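You operate a simulated robot arm through the tools that you are given. There is no shell and no other tool.

The job below is to be done with a simulated two-armed robot. You get a single attempt, and the scene is never put back.

TASK
Grind the left plate's paste at N23 smooth under Mid light.
Fine: set that half's switch and the dial first; add 1 drop from the dish beside the three jars with the teal-banded dropper, then grind with the teal-banded muller; put both back; leave the box's other half dark and its plate alone.

It is judged by the outcome, as a careful person would: the job done as asked, and still so three seconds after it is handed in. It fails if anything else is knocked over, pushed out of place, dropped, spilled or broken.

THE ROBOT
Two 7-joint arms with two-finger grippers on one trunk that stands fixed in place. Base frame: the origin is at the foot of the trunk, x ahead of it, y to its left, z up; the work surface is at about z = 0.95. Lengths are in m, angles in rad, forces in N, time in s.
The left shoulder is at [0.071, 0.216, 1.321], the right one opposite. With the tool pointing down near the work surface each hand reaches from about 0.3 to 0.86 m from the base axis, measured 20 degrees to its own side. Payload 3.43 kg a hand.
The TCP of each hand is the grasp point between the finger pads, 0.02 m short of the fingertips. In the tool frame z runs along the fingers and y along their closing line. Largest opening 0.124 m; the body of the gripper starts 0.093 m behind the TCP.
Orientation is told as [roll, pitch, yaw] about the base's x, y, z axes, in that order, counted from this pose: with the fingers straight down and closing along the base's y, the tool's x points along the base's -x, its y along +y and its z along -z.

THE INTERFACE
- The arms move only by the tool step_arm. It takes "left_steps", "right_steps" or both (then of equal length, played together; a hand with none holds still); each is text: rows parted by semicolons, each of 7 numbers parted by spaces: the shift along the tool's x, y, z in units of 300 mm (1.0 is 300 mm), then the turn, a rotation vector about the tool's x, y, z in units of 180 degrees (1.0 is 180 degrees), then the opening, from 0 (shut) to 1 (fully open). In form: dx dy dz rx ry rz hand; .... A call has 1 to 20 rows; each row is the pose to reach, as a shift and turn from the pose commanded when the call began, along the tool's axes at that moment. A call with a number of a shift or a turn outside -1 to 1 is refused whole. A row lasts 0.2 s, in which the tool goes at most 0.05 m and 0.15 rad; a call with a longer step from one row to the next is refused whole, and so is a gripper value outside its range. A pose out of reach is approached as far as the arm can. The call stops where the force on the tool passes 60 N (or 10 N more than at its start, if that is more) or the arm is blocked; 0.2 s more then pass. The fingers move at their own pace (about 0.072 m/s each) and stop on an object; they squeeze with about 24 N. The grip force told is the motor's: it shows also when the fingers shut on nothing. Time passes only in rows, and 0.2 s behind the last, so rows that repeat a pose let the fingers close. The reply holds the time, the measured pose of the TCP, the force on the tool along the base axes, the opening and the grip force, in the units named above and with some noise, with the torque about the TCP (base axes, N m) and any sound that the robot's microphone picked up, and new pictures: "views" is both (left out), scene, wrist or none (wrist: the cameras of the hands that moved).
- Cameras (640 x 400 px; columns grow to the right, rows downward): "scene" is now at [0.2023, -0.0172, 1.5075]; the picture's right is [-0.18, -0.98, 0.00], its down [-0.52, 0.09, -0.85] and it looks along [0.83, -0.15, -0.53] (base axes); focal length 314 px, centre (320, 200). "left" rides on the left gripper at [0.082, -0.014, -0.14] in its tool frame; the picture's right is [0.17, 0.99, 0.00], its down [-0.83, 0.14, -0.54] and it looks along [-0.53, 0.09, 0.84] (tool axes); focal length 243 px, centre (320, 200). "right" rides on the right gripper at [0.082, 0.014, -0.14] in its tool frame; the picture's right is [-0.17, 0.99, 0.00], its down [-0.83, -0.14, -0.54] and it looks along [-0.53, -0.09, 0.84] (tool axes); focal length 243 px, centre (320, 200). There is no depth. A picture from a camera that has moved, and an enlarged one, comes with that camera's place and axes in the base frame and with its lens. The place of the scene camera against the robot may be out by one fixed shift of up to 0.018 m in any direction.
- move_column(by): slides the trunk up (or, below 0, down) by that many m; the arms and the scene camera ride with it, the base frame stays. It gives what a move gives, with no picture.
- pan_tilt(pan, tilt): turns the head with the scene camera to pan (to the left, within 1.396 rad either way) and tilt (down, from -0.506 to 1.204), counted from straight ahead of the robot. It gives what a move gives, and a new picture of the scene camera.
- enlarge(camera, box): a new picture of the part [left, top, right, bottom] of that camera's present view, enlarged. No time passes.
- finish_job(): hands the job in; it is judged then, once.

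Places have to be worked out from the pictures, the camera data and where the tool is seen. Open the grippers and draw the arms clear of the work before you hand the job in, unless the task says otherwise.

The tools are called after "Request:" as a command line: name --argument value ..., lists and objects as JSON in quotes. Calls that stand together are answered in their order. step_arm: Moves the arms, as the interface text tells. Its arguments: {"type":"object","properties":{"left_steps":{"type":"string"},"right_steps":{"type":"string"},"views":{"type":"string","enum":["both","scene","wrist","none"]}},"required":[]} The other tools are called the same way: move_column (by) slides the trunk up or down; pan_tilt (pan, tilt) turns the head that bears the scene camera; enlarge (camera, box) takes an enlarged picture of a part of a camera's view; finish_job () hands the job in.

At the start:

```text
t: 0.0
left_tool_pos: [0.3518, 0.0541, 1.276]
left_tcp_rot: [0.002, 0.0, 0.001]
left_wrist_force: [-0.7, 0.1, 0.2]
left_ft_torque: [0.0, 0.02, -0.01]
left_finger_gap: 0.1239
left_gripper_force: 0.2
right_tool_pos: [0.4951, -0.3383, 1.3193]
right_tcp_rot: [0.005, -0.006, 0.001]
right_wrist_force: [-0.3, 1.0, 0.6]
right_ft_torque: [0.04, 0.03, -0.04]
right_finger_gap: 0.1238
right_gripper_force: 0.2
trunk travel left (down, up): [-0.475, 0.116]
head pan, tilt: [-0.178, 0.559]
```

scene: 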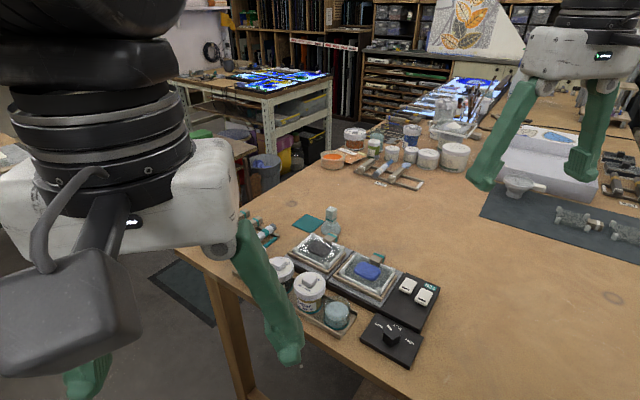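
right: 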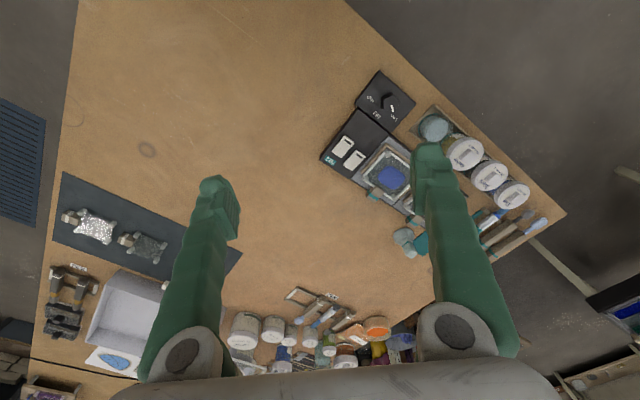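
left: 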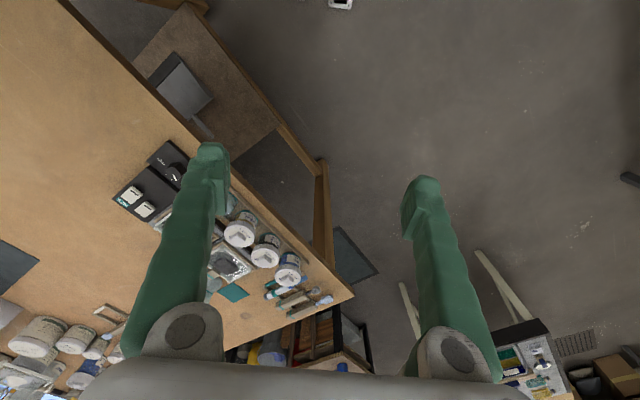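

I'll start by looking closely at the scene around the light box, dial, jars and droppers.

Request:
enlarge --camera "scene" --box '[230, 190, 450, 370]'

Request:
enlarge --camera "right" --box '[310, 60, 570, 260]'

Request:
enlarge --camera "left" --box '[90, 120, 350, 340]'

Request:
enlarge --camera "scene" --box '[310, 110, 490, 200]'

Request:
enlarge --camera "scene" --box '[470, 120, 640, 260]'

```text
2.22 times, centred on (340, 280) of scene
camera zoom: at [0.2023, -0.0172, 1.5075], right [-0.18, -0.98, 0.0], down [-0.52, 0.09, -0.85], along [0.83, -0.15, -0.53], focal length 698 px, centre (276, 22)
```

zoom: 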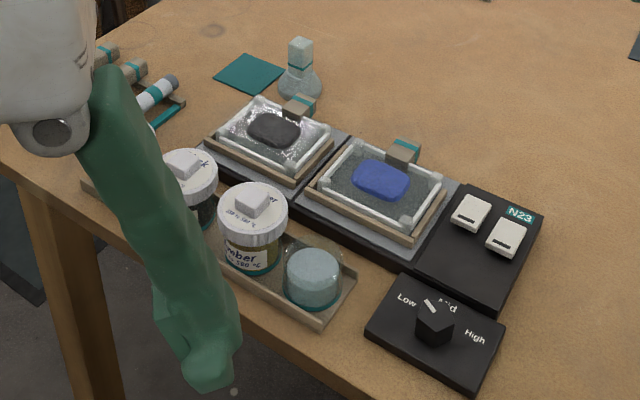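

```text
2.00 times, centred on (440, 160) of right
camera zoom: at [0.4131, -0.3275, 1.4573], right [0.17, 0.99, 0.01], down [0.83, -0.14, 0.54], along [0.54, -0.09, -0.84], focal length 485 px, centre (80, 280)
```

zoom: 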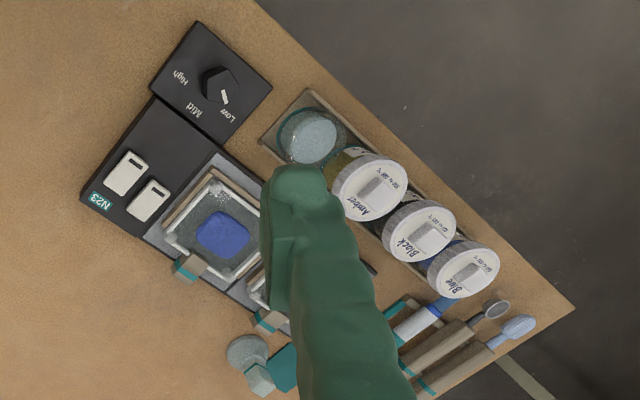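

```text
1.82 times, centred on (220, 230) of left
camera zoom: at [0.269, 0.0408, 1.4164], right [-0.17, 0.99, 0.0], down [0.83, 0.14, 0.54], along [0.53, 0.09, -0.84], focal length 441 px, centre (502, 146)
```

zoom: 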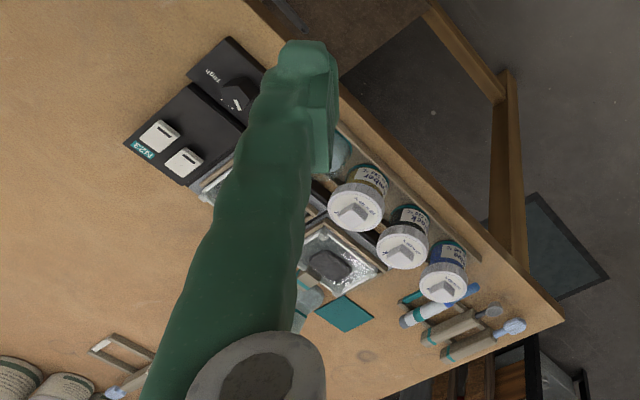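

```text
3.56 times, centred on (400, 155) of scene
camera zoom: at [0.2023, -0.0172, 1.5075], right [-0.18, -0.98, 0.0], down [-0.52, 0.09, -0.85], along [0.83, -0.15, -0.53], focal length 1117 px, centre (36, 360)
```

zoom: 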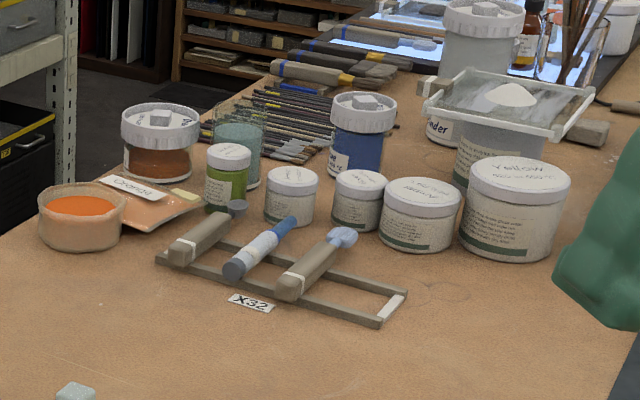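

```text
2.86 times, centred on (555, 190) of scene
camera zoom: at [0.2023, -0.0172, 1.5075], right [-0.18, -0.98, 0.0], down [-0.52, 0.09, -0.85], along [0.83, -0.15, -0.53], focal length 897 px, centre (-351, 229)
```

zoom: 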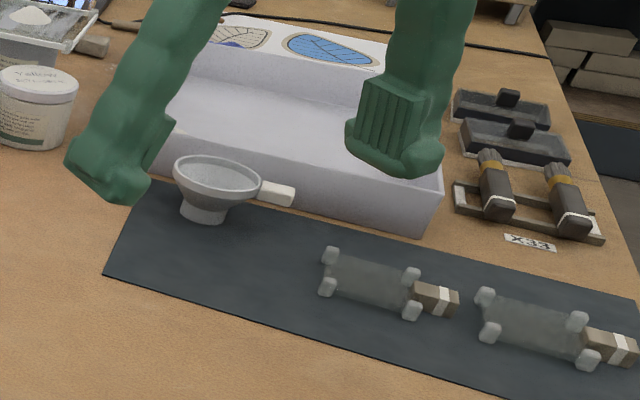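

The N23 box has the black-paste plate at its left, with the switch panel at the right and the dial below it. The left arm blocks my view, so I move it to the left and look again.

Request:
step_arm --left_steps "0 0.14 0 0 0 0 1; 0 0.28 0 0 0 0 1; 0 0.42 0 0 0 0 1; 0 0.56 0 0 0 0 1; 0 0.7 0 0 0 0 1; 0 0.84 0 0 0 0 1; 0 0.98 0 0 0 0 1" --right_steps "0 -0.1 0 0 0 0 1; 0 -0.2 0 0 0 0 1; 0 -0.3 0 0 0 0 1; 0 -0.4 0 0 0 0 1; 0 -0.4 0 0 0 0 1; 0 -0.4 0 0 0 0 1; 0 -0.4 0 0 0 0 1" --views "both"

Request:
pan_tilt --pan -0.178 --tilt 0.8

```text
t: 1.6
left_tool_pos: [0.3138, 0.271, 1.2494]
left_tcp_rot: [0.0, -0.002, 0.001]
left_wrist_force: [-0.3, 0.0, 0.1]
left_ft_torque: [0.01, 0.0, -0.01]
left_finger_gap: 0.124
left_gripper_force: 0.0
left hand out of reach, approached as far as the arm can: row 4, 5, 6, 7
right_tool_pos: [0.4938, -0.4597, 1.318]
right_tcp_rot: [0.005, -0.006, -0.001]
right_wrist_force: [-0.9, -0.2, 0.1]
right_ft_torque: [0.02, 0.03, -0.01]
right_finger_gap: 0.1241
right_gripper_force: 0.1
trunk travel left (down, up): [-0.475, 0.116]
head pan, tilt: [-0.178, 0.559]
camera scene: at [0.2019, -0.0176, 1.5075], right [-0.18, -0.98, 0.0], down [-0.52, 0.09, -0.85], along [0.83, -0.15, -0.53], focal length 314 px, centre (320, 200)
camera right: at [0.4118, -0.4484, 1.4571], right [0.17, 0.99, 0.01], down [0.83, -0.14, 0.54], along [0.54, -0.09, -0.84], focal length 243 px, centre (320, 200)
camera left: at [0.2324, 0.259, 1.3898], right [-0.17, 0.99, 0.0], down [0.83, 0.14, 0.54], along [0.53, 0.09, -0.84], focal length 243 px, centre (320, 200)
```

scene: 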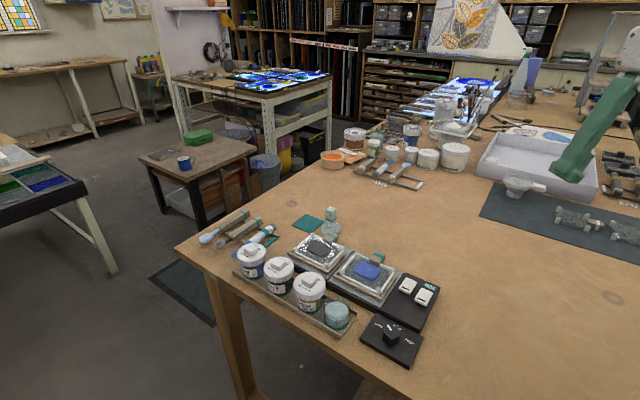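
right: 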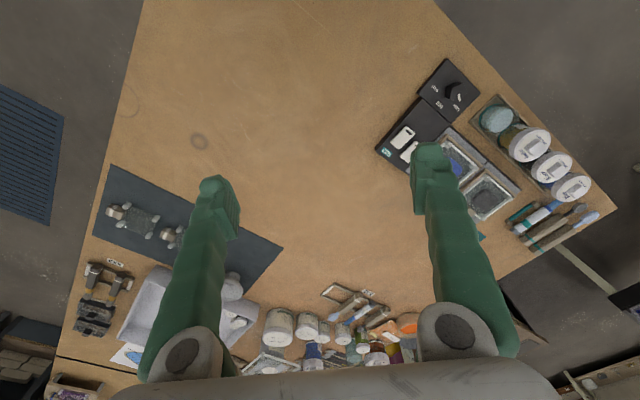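
left: 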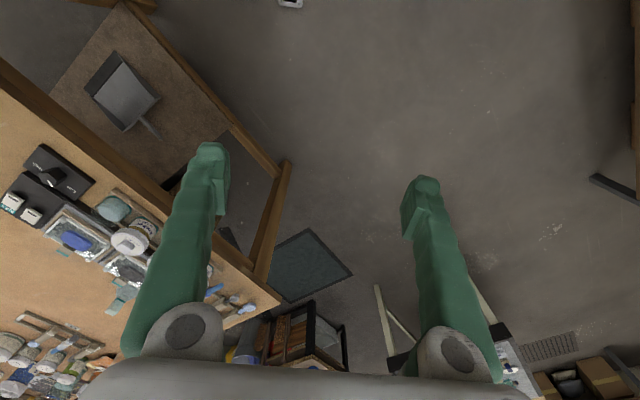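

```text
t: 2.4
left_tool_pos: [0.3144, 0.2716, 1.2502]
left_tcp_rot: [0.0, 0.001, 0.002]
left_wrist_force: [0.3, 1.1, 0.5]
left_ft_torque: [-0.01, -0.04, -0.02]
left_finger_gap: 0.1239
left_gripper_force: 0.0
right_tool_pos: [0.4944, -0.4587, 1.3182]
right_tcp_rot: [0.005, -0.006, 0.001]
right_wrist_force: [0.3, -0.2, 0.1]
right_ft_torque: [-0.02, 0.04, 0.02]
right_finger_gap: 0.1239
right_gripper_force: 0.0
trunk travel left (down, up): [-0.475, 0.116]
head pan, tilt: [-0.178, 0.799]
camera scene: at [0.1937, -0.0157, 1.4869], right [-0.18, -0.98, 0.0], down [-0.71, 0.13, -0.7], along [0.69, -0.12, -0.72], focal length 314 px, centre (320, 200)
```

scene: 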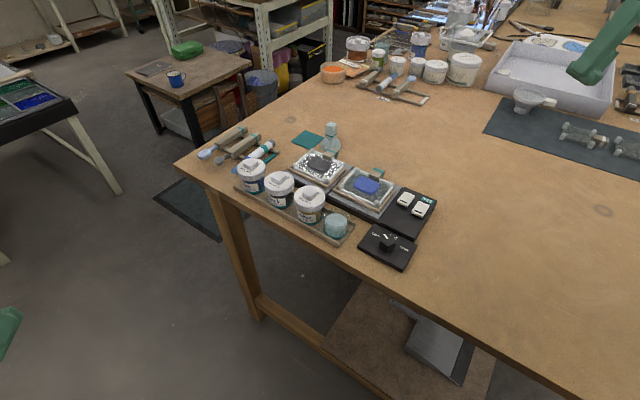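

Clear view now. I enlarge the working area of N23 and the other racks in detail.

Request:
enlarge --camera "scene" --box '[340, 180, 450, 275]'

Request:
enlarge --camera "scene" --box '[190, 115, 350, 215]'

Request:
enlarge --camera "scene" --box '[225, 150, 365, 245]'

Request:
enlarge --camera "right" --box '[360, 40, 620, 260]'

Request:
enlarge --camera "left" --box '[0, 130, 150, 290]'

```text
4.21 times, centred on (395, 228) of scene
camera zoom: at [0.1937, -0.0157, 1.4869], right [-0.18, -0.98, 0.0], down [-0.71, 0.13, -0.7], along [0.69, -0.12, -0.72], focal length 1322 px, centre (4, 84)
```

zoom: 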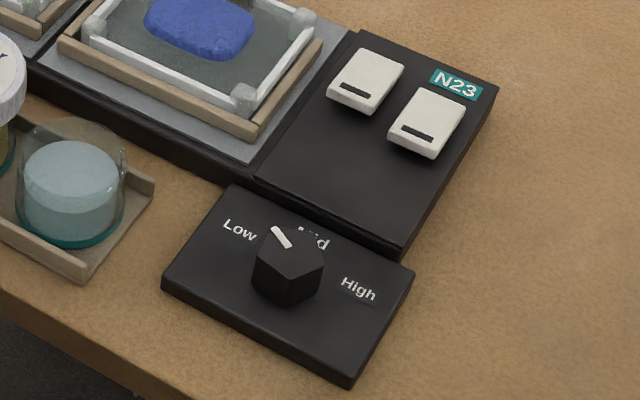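

```text
4.00 times, centred on (270, 165) of scene
camera zoom: at [0.1937, -0.0157, 1.4869], right [-0.18, -0.98, 0.0], down [-0.71, 0.13, -0.7], along [0.69, -0.12, -0.72], focal length 1256 px, centre (520, 340)
```

zoom: 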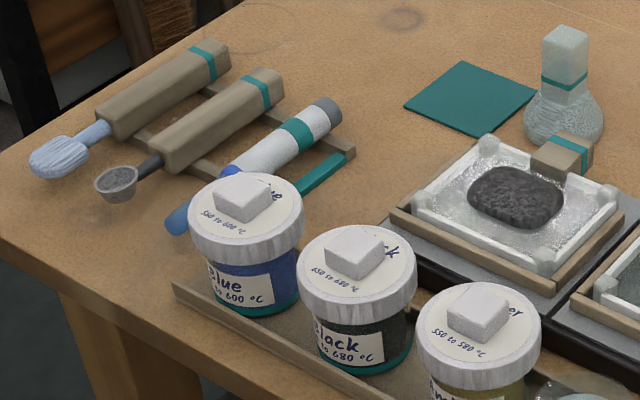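

```text
4.21 times, centred on (295, 198) of scene
camera zoom: at [0.1937, -0.0157, 1.4869], right [-0.18, -0.98, 0.0], down [-0.71, 0.13, -0.7], along [0.69, -0.12, -0.72], focal length 1322 px, centre (425, 210)
```

zoom: 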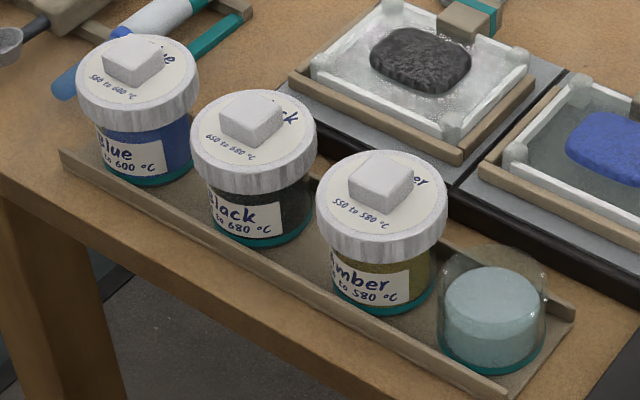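

```text
1.82 times, centred on (490, 150) of right
camera zoom: at [0.4124, -0.448, 1.457], right [0.17, 0.99, 0.01], down [0.83, -0.14, 0.54], along [0.54, -0.09, -0.84], focal length 441 px, centre (11, 291)
```

zoom: 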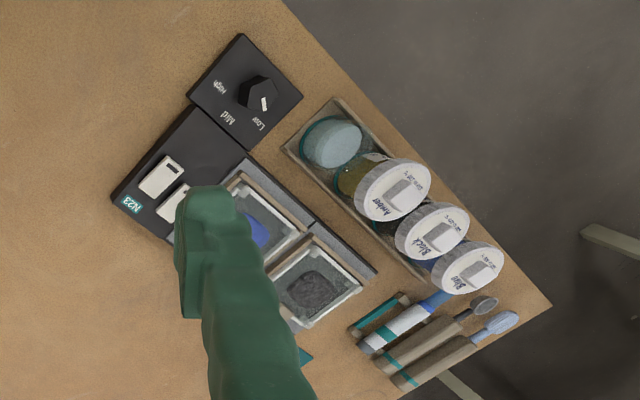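

```text
2.50 times, centred on (75, 210) of left
camera zoom: at [0.2331, 0.2591, 1.3898], right [-0.17, 0.99, 0.0], down [0.83, 0.14, 0.54], along [0.53, 0.09, -0.84], focal length 606 px, centre (932, 175)
```

zoom: 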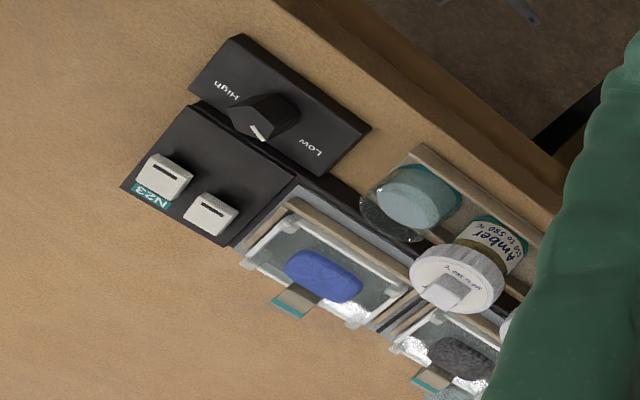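

The dial's mark points at Low and both rockers look alike (off). I bring the right hand above the switch panel for a close look.

Request:
step_arm --right_steps "-0.033 0.1 0.1 0 0 0 1; -0.066 0.2 0.2 0 0 0 1; -0.1 0.3 0.3 0 0 0 1; -0.133 0.4 0.4 0 0 0 1; -0.167 0.5 0.5 0 0 0 1" --views "wrist"

Request:
enlarge --camera "right" --box '[230, 60, 470, 260]'

```text
t: 3.6
left_tool_pos: [0.3174, 0.2724, 1.2488]
left_tcp_rot: [0.0, 0.001, 0.003]
left_wrist_force: [-0.7, -0.3, -0.6]
left_ft_torque: [0.02, 0.03, 0.01]
left_finger_gap: 0.124
left_gripper_force: 0.1
right_tool_pos: [0.549, -0.307, 1.1673]
right_tcp_rot: [0.004, -0.004, -0.001]
right_wrist_force: [0.4, 0.9, 0.0]
right_ft_torque: [0.01, 0.04, 0.0]
right_finger_gap: 0.124
right_gripper_force: 0.1
trunk travel left (down, up): [-0.475, 0.116]
head pan, tilt: [-0.178, 0.799]
camera right: at [0.4656, -0.2954, 1.3063], right [0.17, 0.99, 0.01], down [0.83, -0.14, 0.54], along [0.53, -0.09, -0.84], focal length 243 px, centre (320, 200)
```

right: 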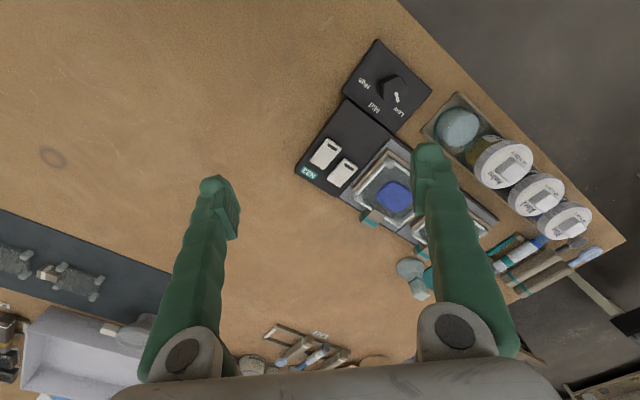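

```text
2.00 times, centred on (350, 160) of right
camera zoom: at [0.4656, -0.2954, 1.3063], right [0.17, 0.99, 0.01], down [0.83, -0.14, 0.54], along [0.53, -0.09, -0.84], focal length 485 px, centre (260, 280)
```

zoom: 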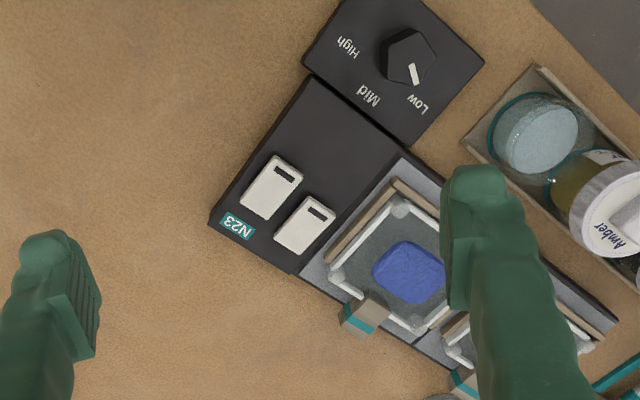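

The dial mark points at Low, and Mid is about 60° clockwise from it. I lower the hand a little to see how the rockers sit.

Request:
step_arm --right_steps "0.0 0 0.13 0 0 0 1; 0.0 0 0.28 0 0 0 1" --views "wrist"

Request:
enlarge --camera "right" --box '[290, 80, 420, 180]'

Request:
enlarge --camera "right" --box '[330, 0, 470, 100]'

Request:
enlarge --camera "scene" --box '[380, 170, 450, 240]'

```text
t: 4.2
left_tool_pos: [0.3171, 0.2707, 1.2488]
left_tcp_rot: [0.0, 0.002, 0.001]
left_wrist_force: [-0.4, -0.4, -0.5]
left_ft_torque: [-0.02, 0.01, 0.0]
left_finger_gap: 0.124
left_gripper_force: 0.0
right_tool_pos: [0.5465, -0.3092, 1.0826]
right_tcp_rot: [0.004, -0.003, 0.0]
right_wrist_force: [0.2, -0.7, 0.2]
right_ft_torque: [0.01, 0.0, -0.05]
right_finger_gap: 0.1241
right_gripper_force: 0.0
trunk travel left (down, up): [-0.475, 0.116]
head pan, tilt: [-0.178, 0.799]
camera right: at [0.4645, -0.2971, 1.222], right [0.17, 0.99, 0.01], down [0.83, -0.14, 0.54], along [0.53, -0.08, -0.84], focal length 243 px, centre (320, 200)
```

right: 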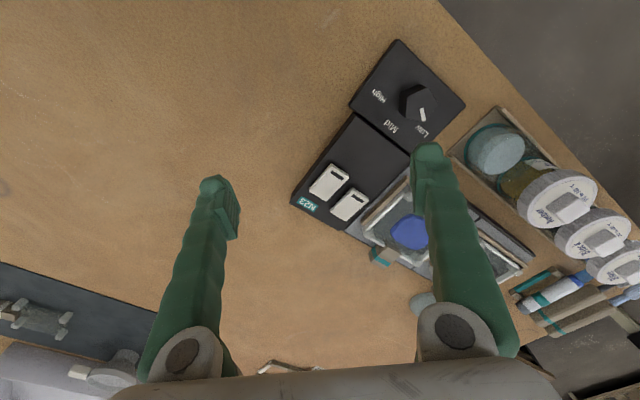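

```text
4.00 times, centred on (355, 130) of right
camera zoom: at [0.4645, -0.2971, 1.222], right [0.17, 0.99, 0.01], down [0.83, -0.14, 0.54], along [0.53, -0.08, -0.84], focal length 970 px, centre (180, 480)
```

zoom: 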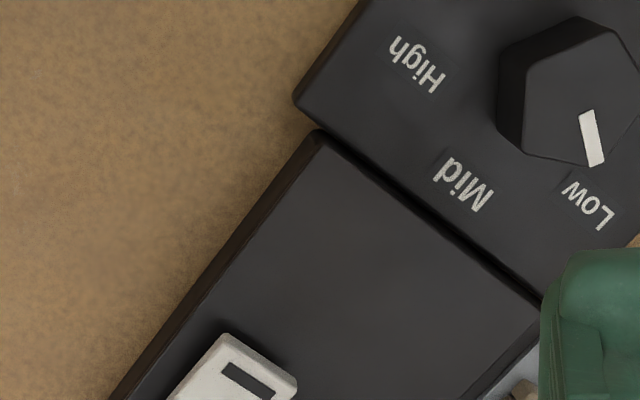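

```text
4.00 times, centred on (400, 50) of right
camera zoom: at [0.4645, -0.2971, 1.222], right [0.17, 0.99, 0.01], down [0.83, -0.14, 0.54], along [0.53, -0.08, -0.84], focal length 970 px, centre (0, 800)
```

zoom: 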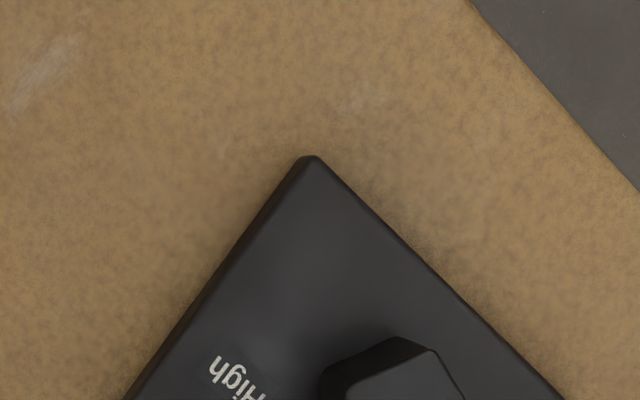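

```text
5.71 times, centred on (415, 205) of scene
camera zoom: at [0.1956, -0.0165, 1.4866], right [-0.18, -0.98, 0.0], down [-0.71, 0.13, -0.7], along [0.69, -0.12, -0.72], focal length 1795 px, centre (-223, 171)
```

zoom: 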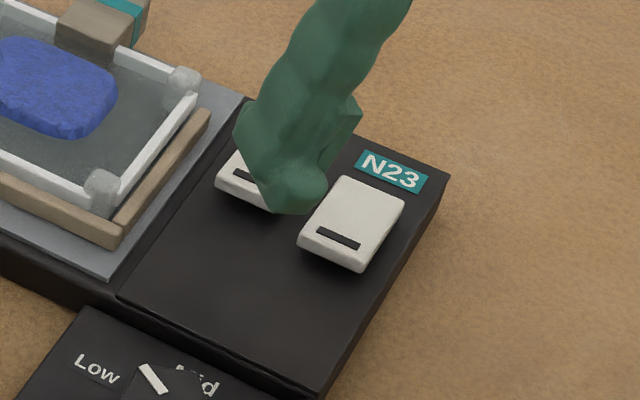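

Request:
enlarge --camera "right" --box '[285, 150, 385, 232]'

Request:
enlarge --camera "right" --box '[370, 60, 470, 142]'

```text
4.88 times, centred on (335, 191) of right
camera zoom: at [0.4645, -0.2971, 1.222], right [0.17, 0.99, 0.01], down [0.83, -0.14, 0.54], along [0.53, -0.08, -0.84], focal length 1184 px, centre (247, 244)
```

zoom: 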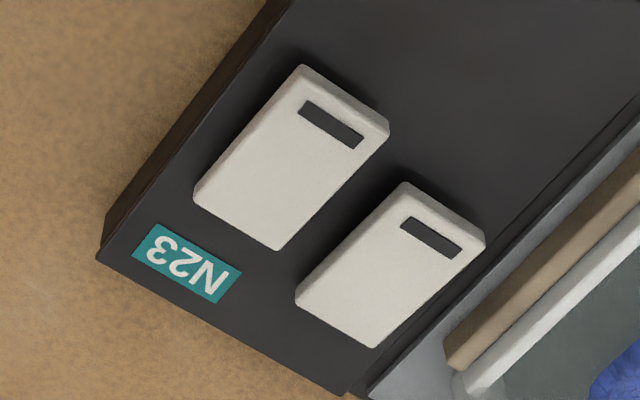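

```text
4.88 times, centred on (420, 101) of right
camera zoom: at [0.4645, -0.2971, 1.222], right [0.17, 0.99, 0.01], down [0.83, -0.14, 0.54], along [0.53, -0.08, -0.84], focal length 1184 px, centre (-168, 683)
```

zoom: 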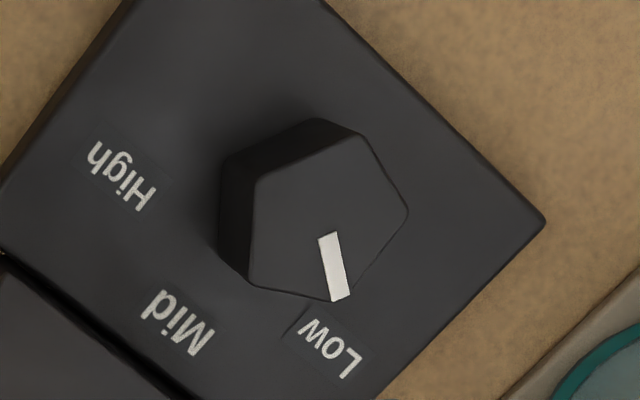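

The knob is a pentagon with its mark at one vertex. To see which end of the rockers stands up, I swing the right camera low and look across the panel from its right end.

Request:
step_arm --right_steps "-0.009 -0.022 0.024 -0.0109 -0.0263 -0.0299 1; -0.018 -0.044 0.048 -0.0218 -0.0526 -0.0599 1; -0.027 -0.066 0.071 -0.0327 -0.0789 -0.0898 1; -0.036 -0.088 0.095 -0.0436 -0.1053 -0.1198 1; -0.045 -0.11 0.119 -0.0545 -0.1316 -0.1497 1; -0.054 -0.133 0.143 -0.0654 -0.1579 -0.1796 1; -0.063 -0.155 0.166 -0.0763 -0.1842 -0.2096 1; -0.072 -0.177 0.19 -0.0872 -0.2105 -0.2395 1" --views "wrist"

Request:
enlarge --camera "right" --box '[230, 180, 430, 320]'

```text
t: 6.0
left_tool_pos: [0.3151, 0.2711, 1.2505]
left_tcp_rot: [0.001, 0.0, 0.001]
left_wrist_force: [0.7, 0.4, 0.7]
left_ft_torque: [0.01, 0.0, -0.01]
left_finger_gap: 0.1241
left_gripper_force: 0.1
right_tool_pos: [0.5699, -0.3621, 1.0266]
right_tcp_rot: [-0.002, -0.706, 0.79]
right_wrist_force: [-0.1, 0.3, 0.4]
right_ft_torque: [0.04, 0.03, -0.01]
right_finger_gap: 0.124
right_gripper_force: 0.0
trunk travel left (down, up): [-0.475, 0.116]
head pan, tilt: [-0.178, 0.799]
camera right: at [0.4525, -0.4616, 1.0793], right [-0.61, 0.79, 0.11], down [0.3, 0.1, 0.95], along [0.73, 0.61, -0.29], focal length 243 px, centre (320, 200)
```

right: 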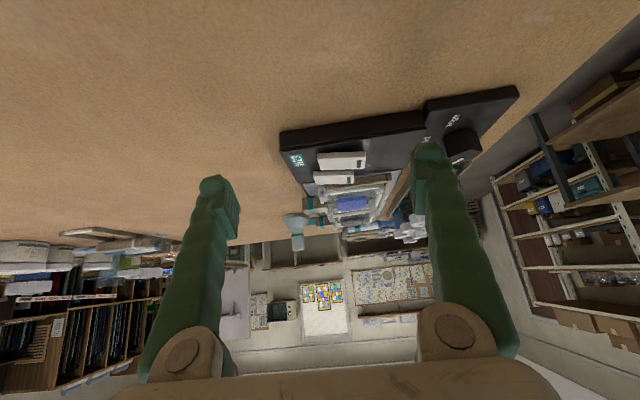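

```text
2.86 times, centred on (330, 250) of right
camera zoom: at [0.4525, -0.4616, 1.0793], right [-0.61, 0.79, 0.11], down [0.3, 0.1, 0.95], along [0.73, 0.61, -0.29], focal length 693 px, centre (291, 57)
```

zoom: 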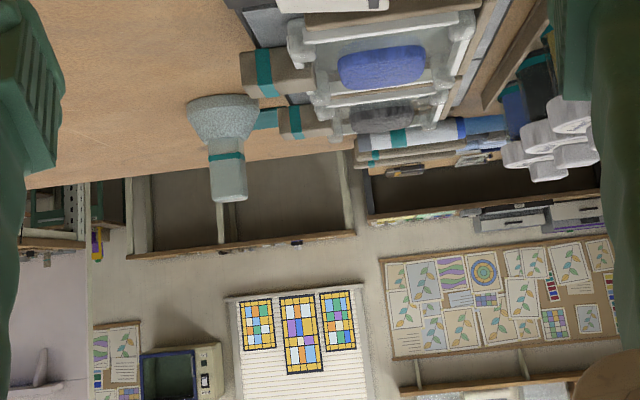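

Request:
enlarge --camera "right" --box '[270, 110, 410, 210]'

Request:
enlarge --camera "right" --box '[300, 140, 380, 195]'

Request:
enlarge --camera "right" --box '[270, 190, 420, 280]'

```text
4.00 times, centred on (340, 160) of right
camera zoom: at [0.4525, -0.4616, 1.0793], right [-0.61, 0.79, 0.11], down [0.3, 0.1, 0.95], along [0.73, 0.61, -0.29], focal length 970 px, centre (240, 360)
```

zoom: 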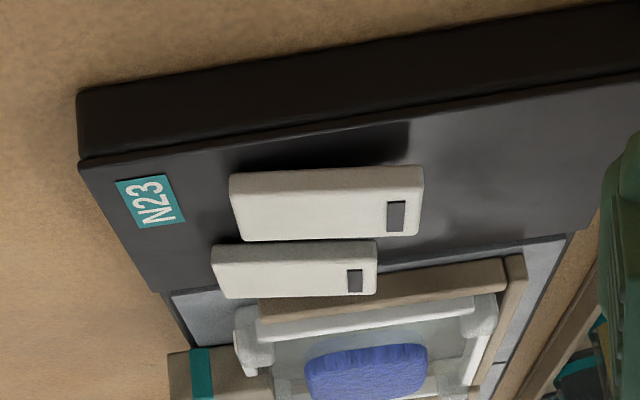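

```text
7.27 times, centred on (340, 168) of right
camera zoom: at [0.4525, -0.4616, 1.0793], right [-0.61, 0.79, 0.11], down [0.3, 0.1, 0.95], along [0.73, 0.61, -0.29], focal length 1764 px, centre (174, 436)
```

zoom: 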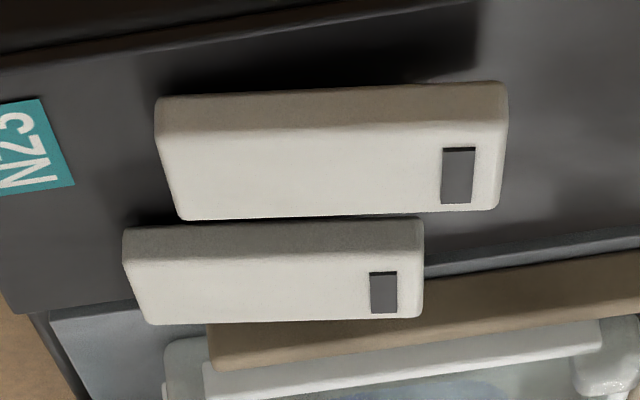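

```text
4.27 times, centred on (345, 235) of right
camera zoom: at [0.4525, -0.4616, 1.0793], right [-0.61, 0.79, 0.11], down [0.3, 0.1, 0.95], along [0.73, 0.61, -0.29], focal length 1035 px, centre (213, 51)
```

zoom: 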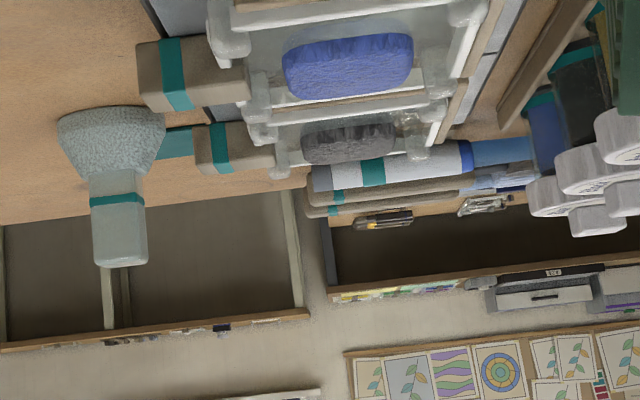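

The bar-marked (near) ends of both rockers stand raised, so pressing that end of the rocker nearest the plates should switch the left half on. I close the hand, point it straight down with yaw 45° and hover over that end at about (0.616, -0.278).

Request:
step_arm --right_steps "-0.0612 0.018 0.0222 0 0.0444 0 0; -0.1223 0.0359 0.0445 0 0.0889 0 0; -0.1835 0.0539 0.0667 0 0.1333 0 0; -0.2446 0.0718 0.089 0 0.1778 0 0; -0.3058 0.0898 0.1112 0 0.2222 0 0; -0.3058 0.0898 0.1112 0 0.2222 0 0" --views "both"

Request:
enlarge --camera "right" --box '[230, 110, 410, 270]'

Request:
enlarge --camera "scene" --box '[370, 150, 460, 240]'

```text
t: 7.4
left_tool_pos: [0.3121, 0.2743, 1.2494]
left_tcp_rot: [-0.002, -0.002, 0.001]
left_wrist_force: [-0.1, 0.4, -0.6]
left_ft_torque: [-0.03, -0.04, 0.0]
left_finger_gap: 0.124
left_gripper_force: 0.1
right_tool_pos: [0.6092, -0.2894, 1.0674]
right_tcp_rot: [-0.004, -0.008, 0.785]
right_wrist_force: [-0.2, 0.3, 0.0]
right_ft_torque: [-0.04, -0.03, 0.0]
right_finger_gap: 0.0
right_gripper_force: 24.1
right hand out of reach, approached as far as the arm can: row 5, 6
trunk travel left (down, up): [-0.475, 0.116]
head pan, tilt: [-0.178, 0.799]
camera scene: at [0.1911, -0.0136, 1.4873], right [-0.18, -0.98, 0.0], down [-0.7, 0.13, -0.7], along [0.69, -0.12, -0.72], focal length 314 px, centre (320, 200)
camera right: at [0.5412, -0.3408, 1.2053], right [-0.58, 0.81, 0.0], down [0.68, 0.49, 0.55], along [0.45, 0.32, -0.84], focal length 243 px, centre (320, 200)
```

scene: 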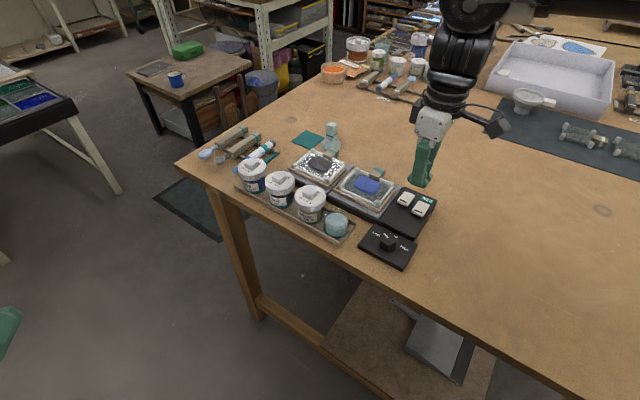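
right: 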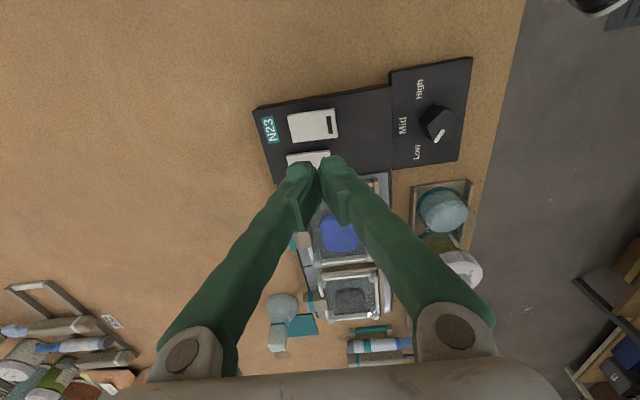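

```text
2.50 times, centred on (320, 190) of right
camera zoom: at [0.5412, -0.3408, 1.2053], right [-0.58, 0.81, 0.0], down [0.68, 0.49, 0.55], along [0.45, 0.32, -0.84], focal length 606 px, centre (320, 225)
```

zoom: 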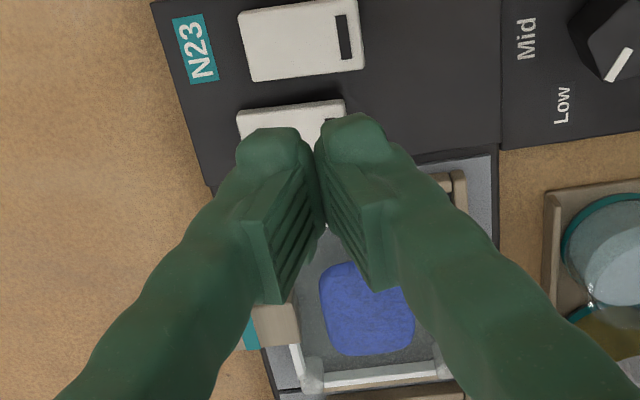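

```text
4.44 times, centred on (415, 195) of scene
camera zoom: at [0.1911, -0.0136, 1.4873], right [-0.18, -0.98, 0.0], down [-0.7, 0.13, -0.7], along [0.69, -0.12, -0.72], focal length 1396 px, centre (-102, 222)
```

zoom: 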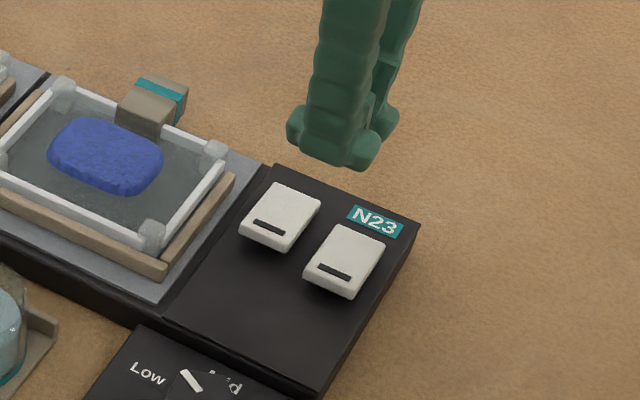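

The yaw of 45° runs into a joint limit there. I turn the hand to yaw −45° instead (closing line across the rocker) and check the pose.

Request:
step_arm --right_steps "0 0 0 0 0 0.045 0; 0 0 0 0 0 0.09 0; 0 0 0 0 0 0.135 0; 0 0 0 0 0 0.18 0; 0 0 0 0 0 0.225 0; 0 0 0 0 0 0.27 0; 0 0 0 0 0 0.315 0; 0 0 0 0 0 0.36 0; 0 0 0 0 0 0.405 0; 0 0 0 0 0 0.45 0; 0 0 0 0 0 0.5 0" --views "wrist"

Request:
enlarge --camera "right" --box '[230, 110, 410, 270]'

Request:
enlarge --camera "scene" --box '[370, 150, 460, 240]'

```text
refused: row 11 steps farther than a row can; nothing moved
```

```text
2.50 times, centred on (320, 190) of right
camera zoom: at [0.5412, -0.3408, 1.2053], right [-0.58, 0.81, 0.0], down [0.68, 0.49, 0.55], along [0.45, 0.32, -0.84], focal length 606 px, centre (320, 225)
```

zoom: 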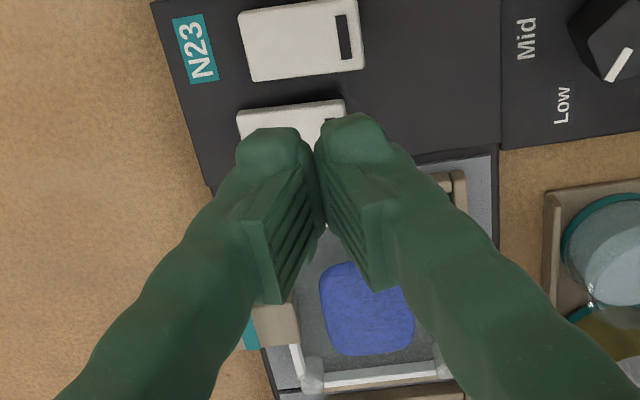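

```text
4.44 times, centred on (415, 195) of scene
camera zoom: at [0.1911, -0.0136, 1.4873], right [-0.18, -0.98, 0.0], down [-0.7, 0.13, -0.7], along [0.69, -0.12, -0.72], focal length 1396 px, centre (-102, 222)
```

zoom: 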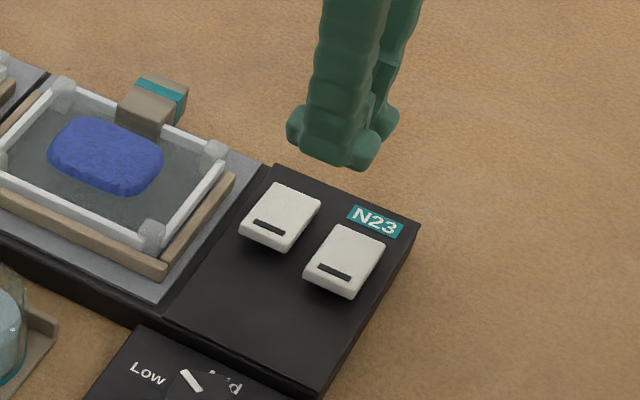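

A row was slightly too large; I use even steps of 0.0455.

Request:
step_arm --right_steps "0 0 0 0 0 0.0455 0; 0 0 0 0 0 0.091 0; 0 0 0 0 0 0.1364 0; 0 0 0 0 0 0.1818 0; 0 0 0 0 0 0.2273 0; 0 0 0 0 0 0.2727 0; 0 0 0 0 0 0.3182 0; 0 0 0 0 0 0.3636 0; 0 0 0 0 0 0.4091 0; 0 0 0 0 0 0.4545 0; 0 0 0 0 0 0.5 0" --views "both"

Request:
enlarge --camera "right" --box '[230, 110, 410, 270]'

Request:
enlarge --camera "scene" --box '[370, 150, 460, 240]'

```text
t: 9.8
left_tool_pos: [0.3148, 0.2723, 1.2497]
left_tcp_rot: [0.0, -0.002, 0.001]
left_wrist_force: [-0.1, 0.3, -0.8]
left_ft_torque: [-0.02, 0.01, 0.0]
left_finger_gap: 0.1241
left_gripper_force: 0.0
right_tool_pos: [0.6377, -0.3116, 1.0719]
right_tcp_rot: [0.036, 0.004, -0.644]
right_wrist_force: [-0.9, 0.5, 0.3]
right_ft_torque: [0.01, 0.0, -0.02]
right_finger_gap: 0.0001
right_gripper_force: 23.8
right hand out of reach, approached as far as the arm can: row 10, 11
trunk travel left (down, up): [-0.475, 0.116]
head pan, tilt: [-0.178, 0.799]
camera scene: at [0.1934, -0.0155, 1.4869], right [-0.18, -0.98, 0.0], down [-0.71, 0.13, -0.7], along [0.69, -0.12, -0.72], focal length 314 px, centre (320, 200)
camera right: at [0.5788, -0.2575, 1.2113], right [0.73, 0.69, 0.04], down [0.57, -0.63, 0.53], along [0.39, -0.36, -0.85], focal length 243 px, centre (320, 200)
```

scene: 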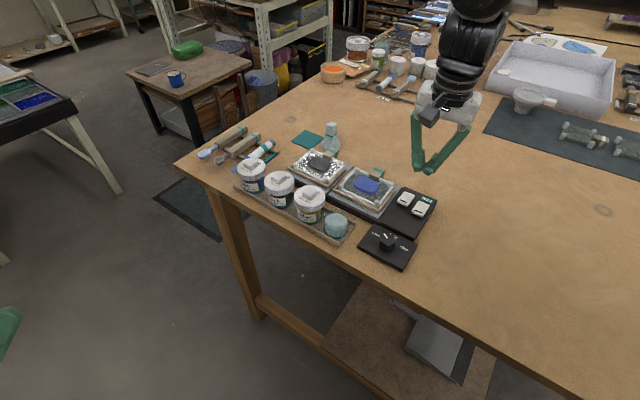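
right: 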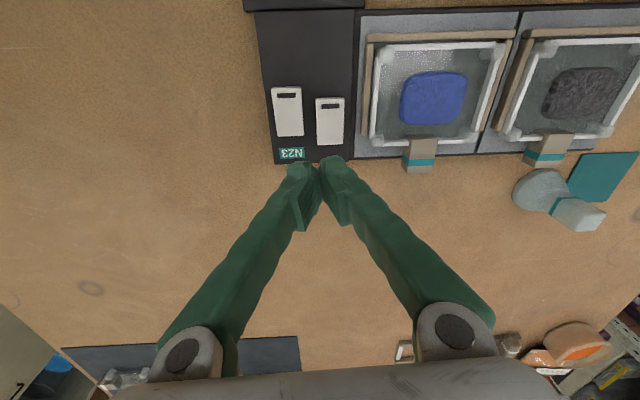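

```text
2.50 times, centred on (320, 190) of right
camera zoom: at [0.5788, -0.2575, 1.2113], right [0.73, 0.69, 0.04], down [0.57, -0.63, 0.53], along [0.39, -0.36, -0.85], focal length 606 px, centre (320, 225)
```

zoom: 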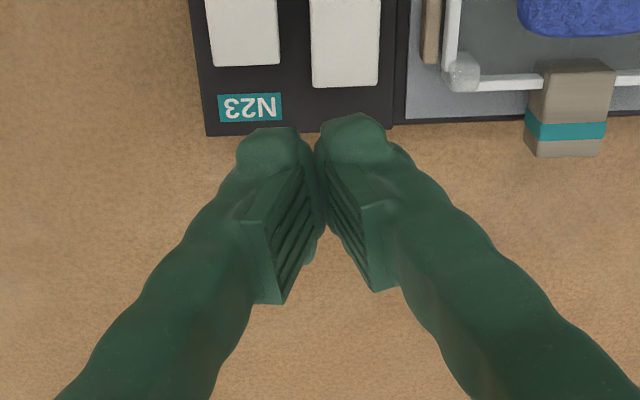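

```text
4.44 times, centred on (415, 195) of scene
camera zoom: at [0.1934, -0.0155, 1.4869], right [-0.18, -0.98, 0.0], down [-0.71, 0.13, -0.7], along [0.69, -0.12, -0.72], focal length 1396 px, centre (-102, 222)
```

zoom: 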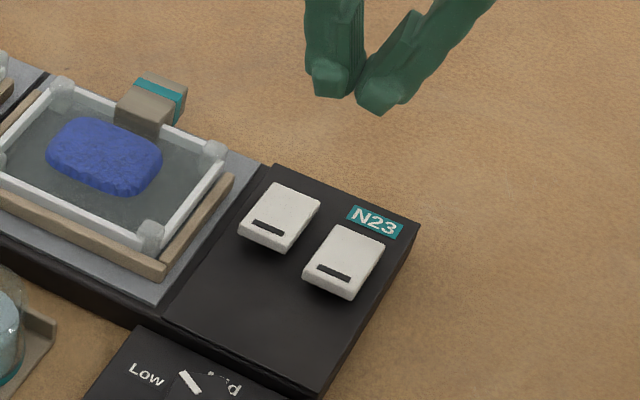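

Yaw around −37° is again the limit there, so hand yaw near 0 is the natural one. I turn back to a moderate yaw and see where the commanded pose stands.

Request:
step_arm --right_steps "0 0 0 0 0 -0.045 0; 0 0 0 0 0 -0.09 0; 0 0 0 0 0 -0.135 0; 0 0 0 0 0 -0.135 0" --views "wrist"

```text
t: 10.8
left_tool_pos: [0.3162, 0.2718, 1.2492]
left_tcp_rot: [0.002, 0.001, 0.003]
left_wrist_force: [0.5, 0.2, 1.0]
left_ft_torque: [0.03, -0.03, 0.0]
left_finger_gap: 0.124
left_gripper_force: 0.0
right_tool_pos: [0.6387, -0.3107, 1.0719]
right_tcp_rot: [0.034, -0.013, -0.219]
right_wrist_force: [0.0, -0.8, 1.2]
right_ft_torque: [0.02, -0.02, 0.02]
right_finger_gap: 0.0002
right_gripper_force: 23.8
trunk travel left (down, up): [-0.475, 0.116]
head pan, tilt: [-0.178, 0.799]
camera right: at [0.559, -0.2866, 1.2105], right [0.37, 0.93, 0.04], down [0.77, -0.33, 0.54], along [0.52, -0.18, -0.84], focal length 243 px, centre (320, 200)
```

right: 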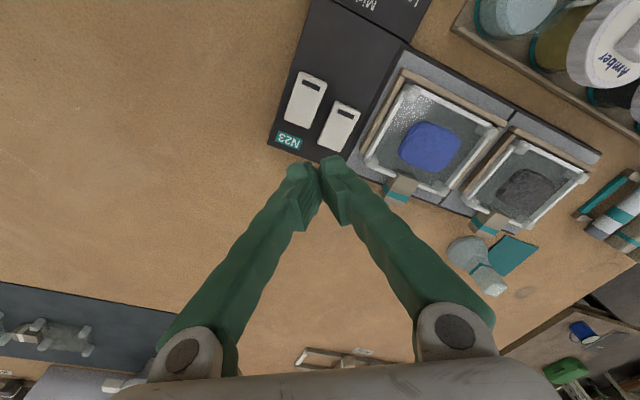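

The commanded pose is the one reached, and the left rocker's bar computes to about (0.617, -0.278) again. I move over its raised end and level the hand.

Request:
step_arm --right_steps "0.052 0.0477 0.036 0.0058 0.0009 0 0; 0.1039 0.0954 0.073 0.0115 0.0017 0 0; 0.1039 0.0954 0.073 0.0115 0.0017 0 0" --views "both"

Request:
enlarge --camera "scene" --box '[370, 150, 460, 240]'

Request:
enlarge --camera "right" --box '[240, 90, 400, 220]'

```text
t: 11.6
left_tool_pos: [0.3156, 0.2727, 1.249]
left_tcp_rot: [0.001, 0.0, 0.002]
left_wrist_force: [-0.2, -0.3, 0.1]
left_ft_torque: [0.01, -0.02, 0.02]
left_finger_gap: 0.1239
left_gripper_force: 0.1
right_tool_pos: [0.6066, -0.2833, 1.048]
right_tcp_rot: [0.002, -0.009, -0.221]
right_wrist_force: [-0.1, -0.2, 0.8]
right_ft_torque: [0.01, -0.02, -0.01]
right_finger_gap: 0.0
right_gripper_force: 24.2
right hand out of reach, approached as far as the arm can: row 1, 2, 3
trunk travel left (down, up): [-0.475, 0.116]
head pan, tilt: [-0.178, 0.799]
camera scene: at [0.1936, -0.0158, 1.4869], right [-0.18, -0.98, 0.0], down [-0.71, 0.13, -0.7], along [0.69, -0.12, -0.72], focal length 314 px, centre (320, 200)
camera right: at [0.5288, -0.2551, 1.1876], right [0.38, 0.93, 0.0], down [0.78, -0.32, 0.55], along [0.51, -0.2, -0.84], focal length 243 px, centre (320, 200)
```

scene: 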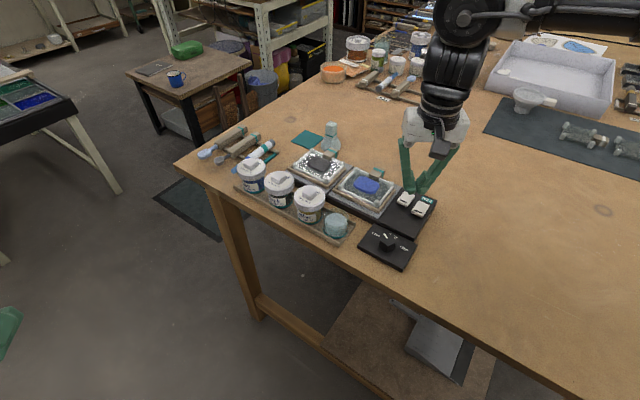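
right: 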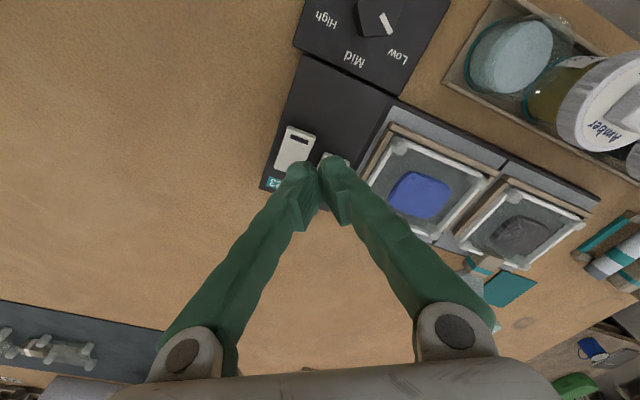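

```text
4.44 times, centred on (415, 195) of scene
camera zoom: at [0.1936, -0.0158, 1.4869], right [-0.18, -0.98, 0.0], down [-0.71, 0.13, -0.7], along [0.69, -0.12, -0.72], focal length 1396 px, centre (-102, 222)
```

zoom: 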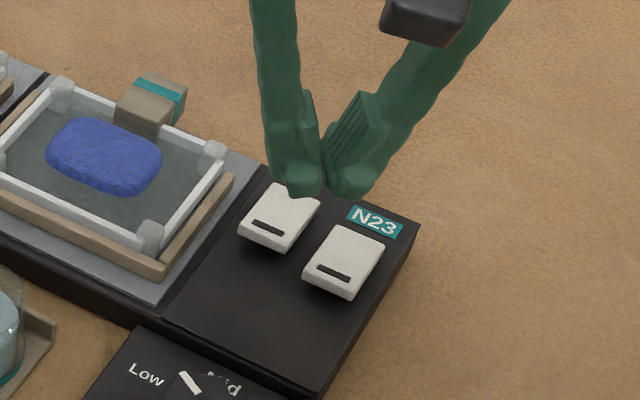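

```text
3.08 times, centred on (320, 155) of right
camera zoom: at [0.5288, -0.2551, 1.1876], right [0.38, 0.93, 0.0], down [0.78, -0.32, 0.55], along [0.51, -0.2, -0.84], focal length 746 px, centre (320, 338)
```

zoom: 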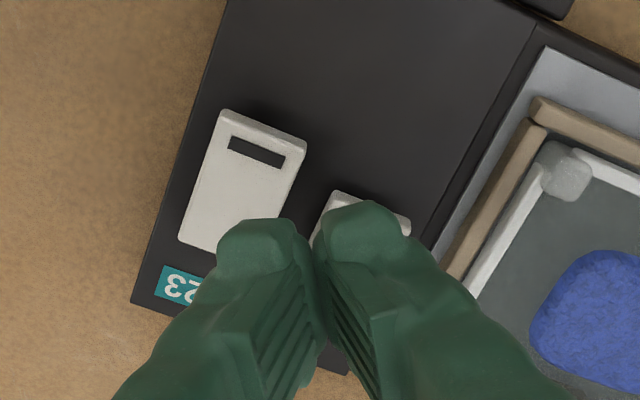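

The arm seems to have drifted into an awkward joint configuration. I go back up to the neutral pose that worked (yaw 0) and approach afresh.

Request:
step_arm --right_steps "0.04 -0.03 -0.1 0 0.0005 -0.0176 0; 0.085 -0.06 -0.2 0 0.001 -0.035 0; 0.128 -0.09 -0.3 0 0.002 -0.053 0; 0.17 -0.119 -0.397 0 0.0028 -0.0703 0; 0.17 -0.119 -0.397 0 0.0028 -0.0703 0" --views "none"

```text
t: 12.8
left_tool_pos: [0.3155, 0.2719, 1.2496]
left_tcp_rot: [-0.001, 0.001, 0.003]
left_wrist_force: [-0.5, -0.5, 0.1]
left_ft_torque: [0.02, 0.01, -0.01]
left_finger_gap: 0.124
left_gripper_force: 0.0
right_tool_pos: [0.5512, -0.3067, 1.1672]
right_tcp_rot: [0.0, 0.005, 0.002]
right_wrist_force: [0.2, 0.3, 0.2]
right_ft_torque: [-0.01, 0.01, 0.0]
right_finger_gap: 0.0001
right_gripper_force: 24.3
trunk travel left (down, up): [-0.475, 0.116]
head pan, tilt: [-0.178, 0.799]
```

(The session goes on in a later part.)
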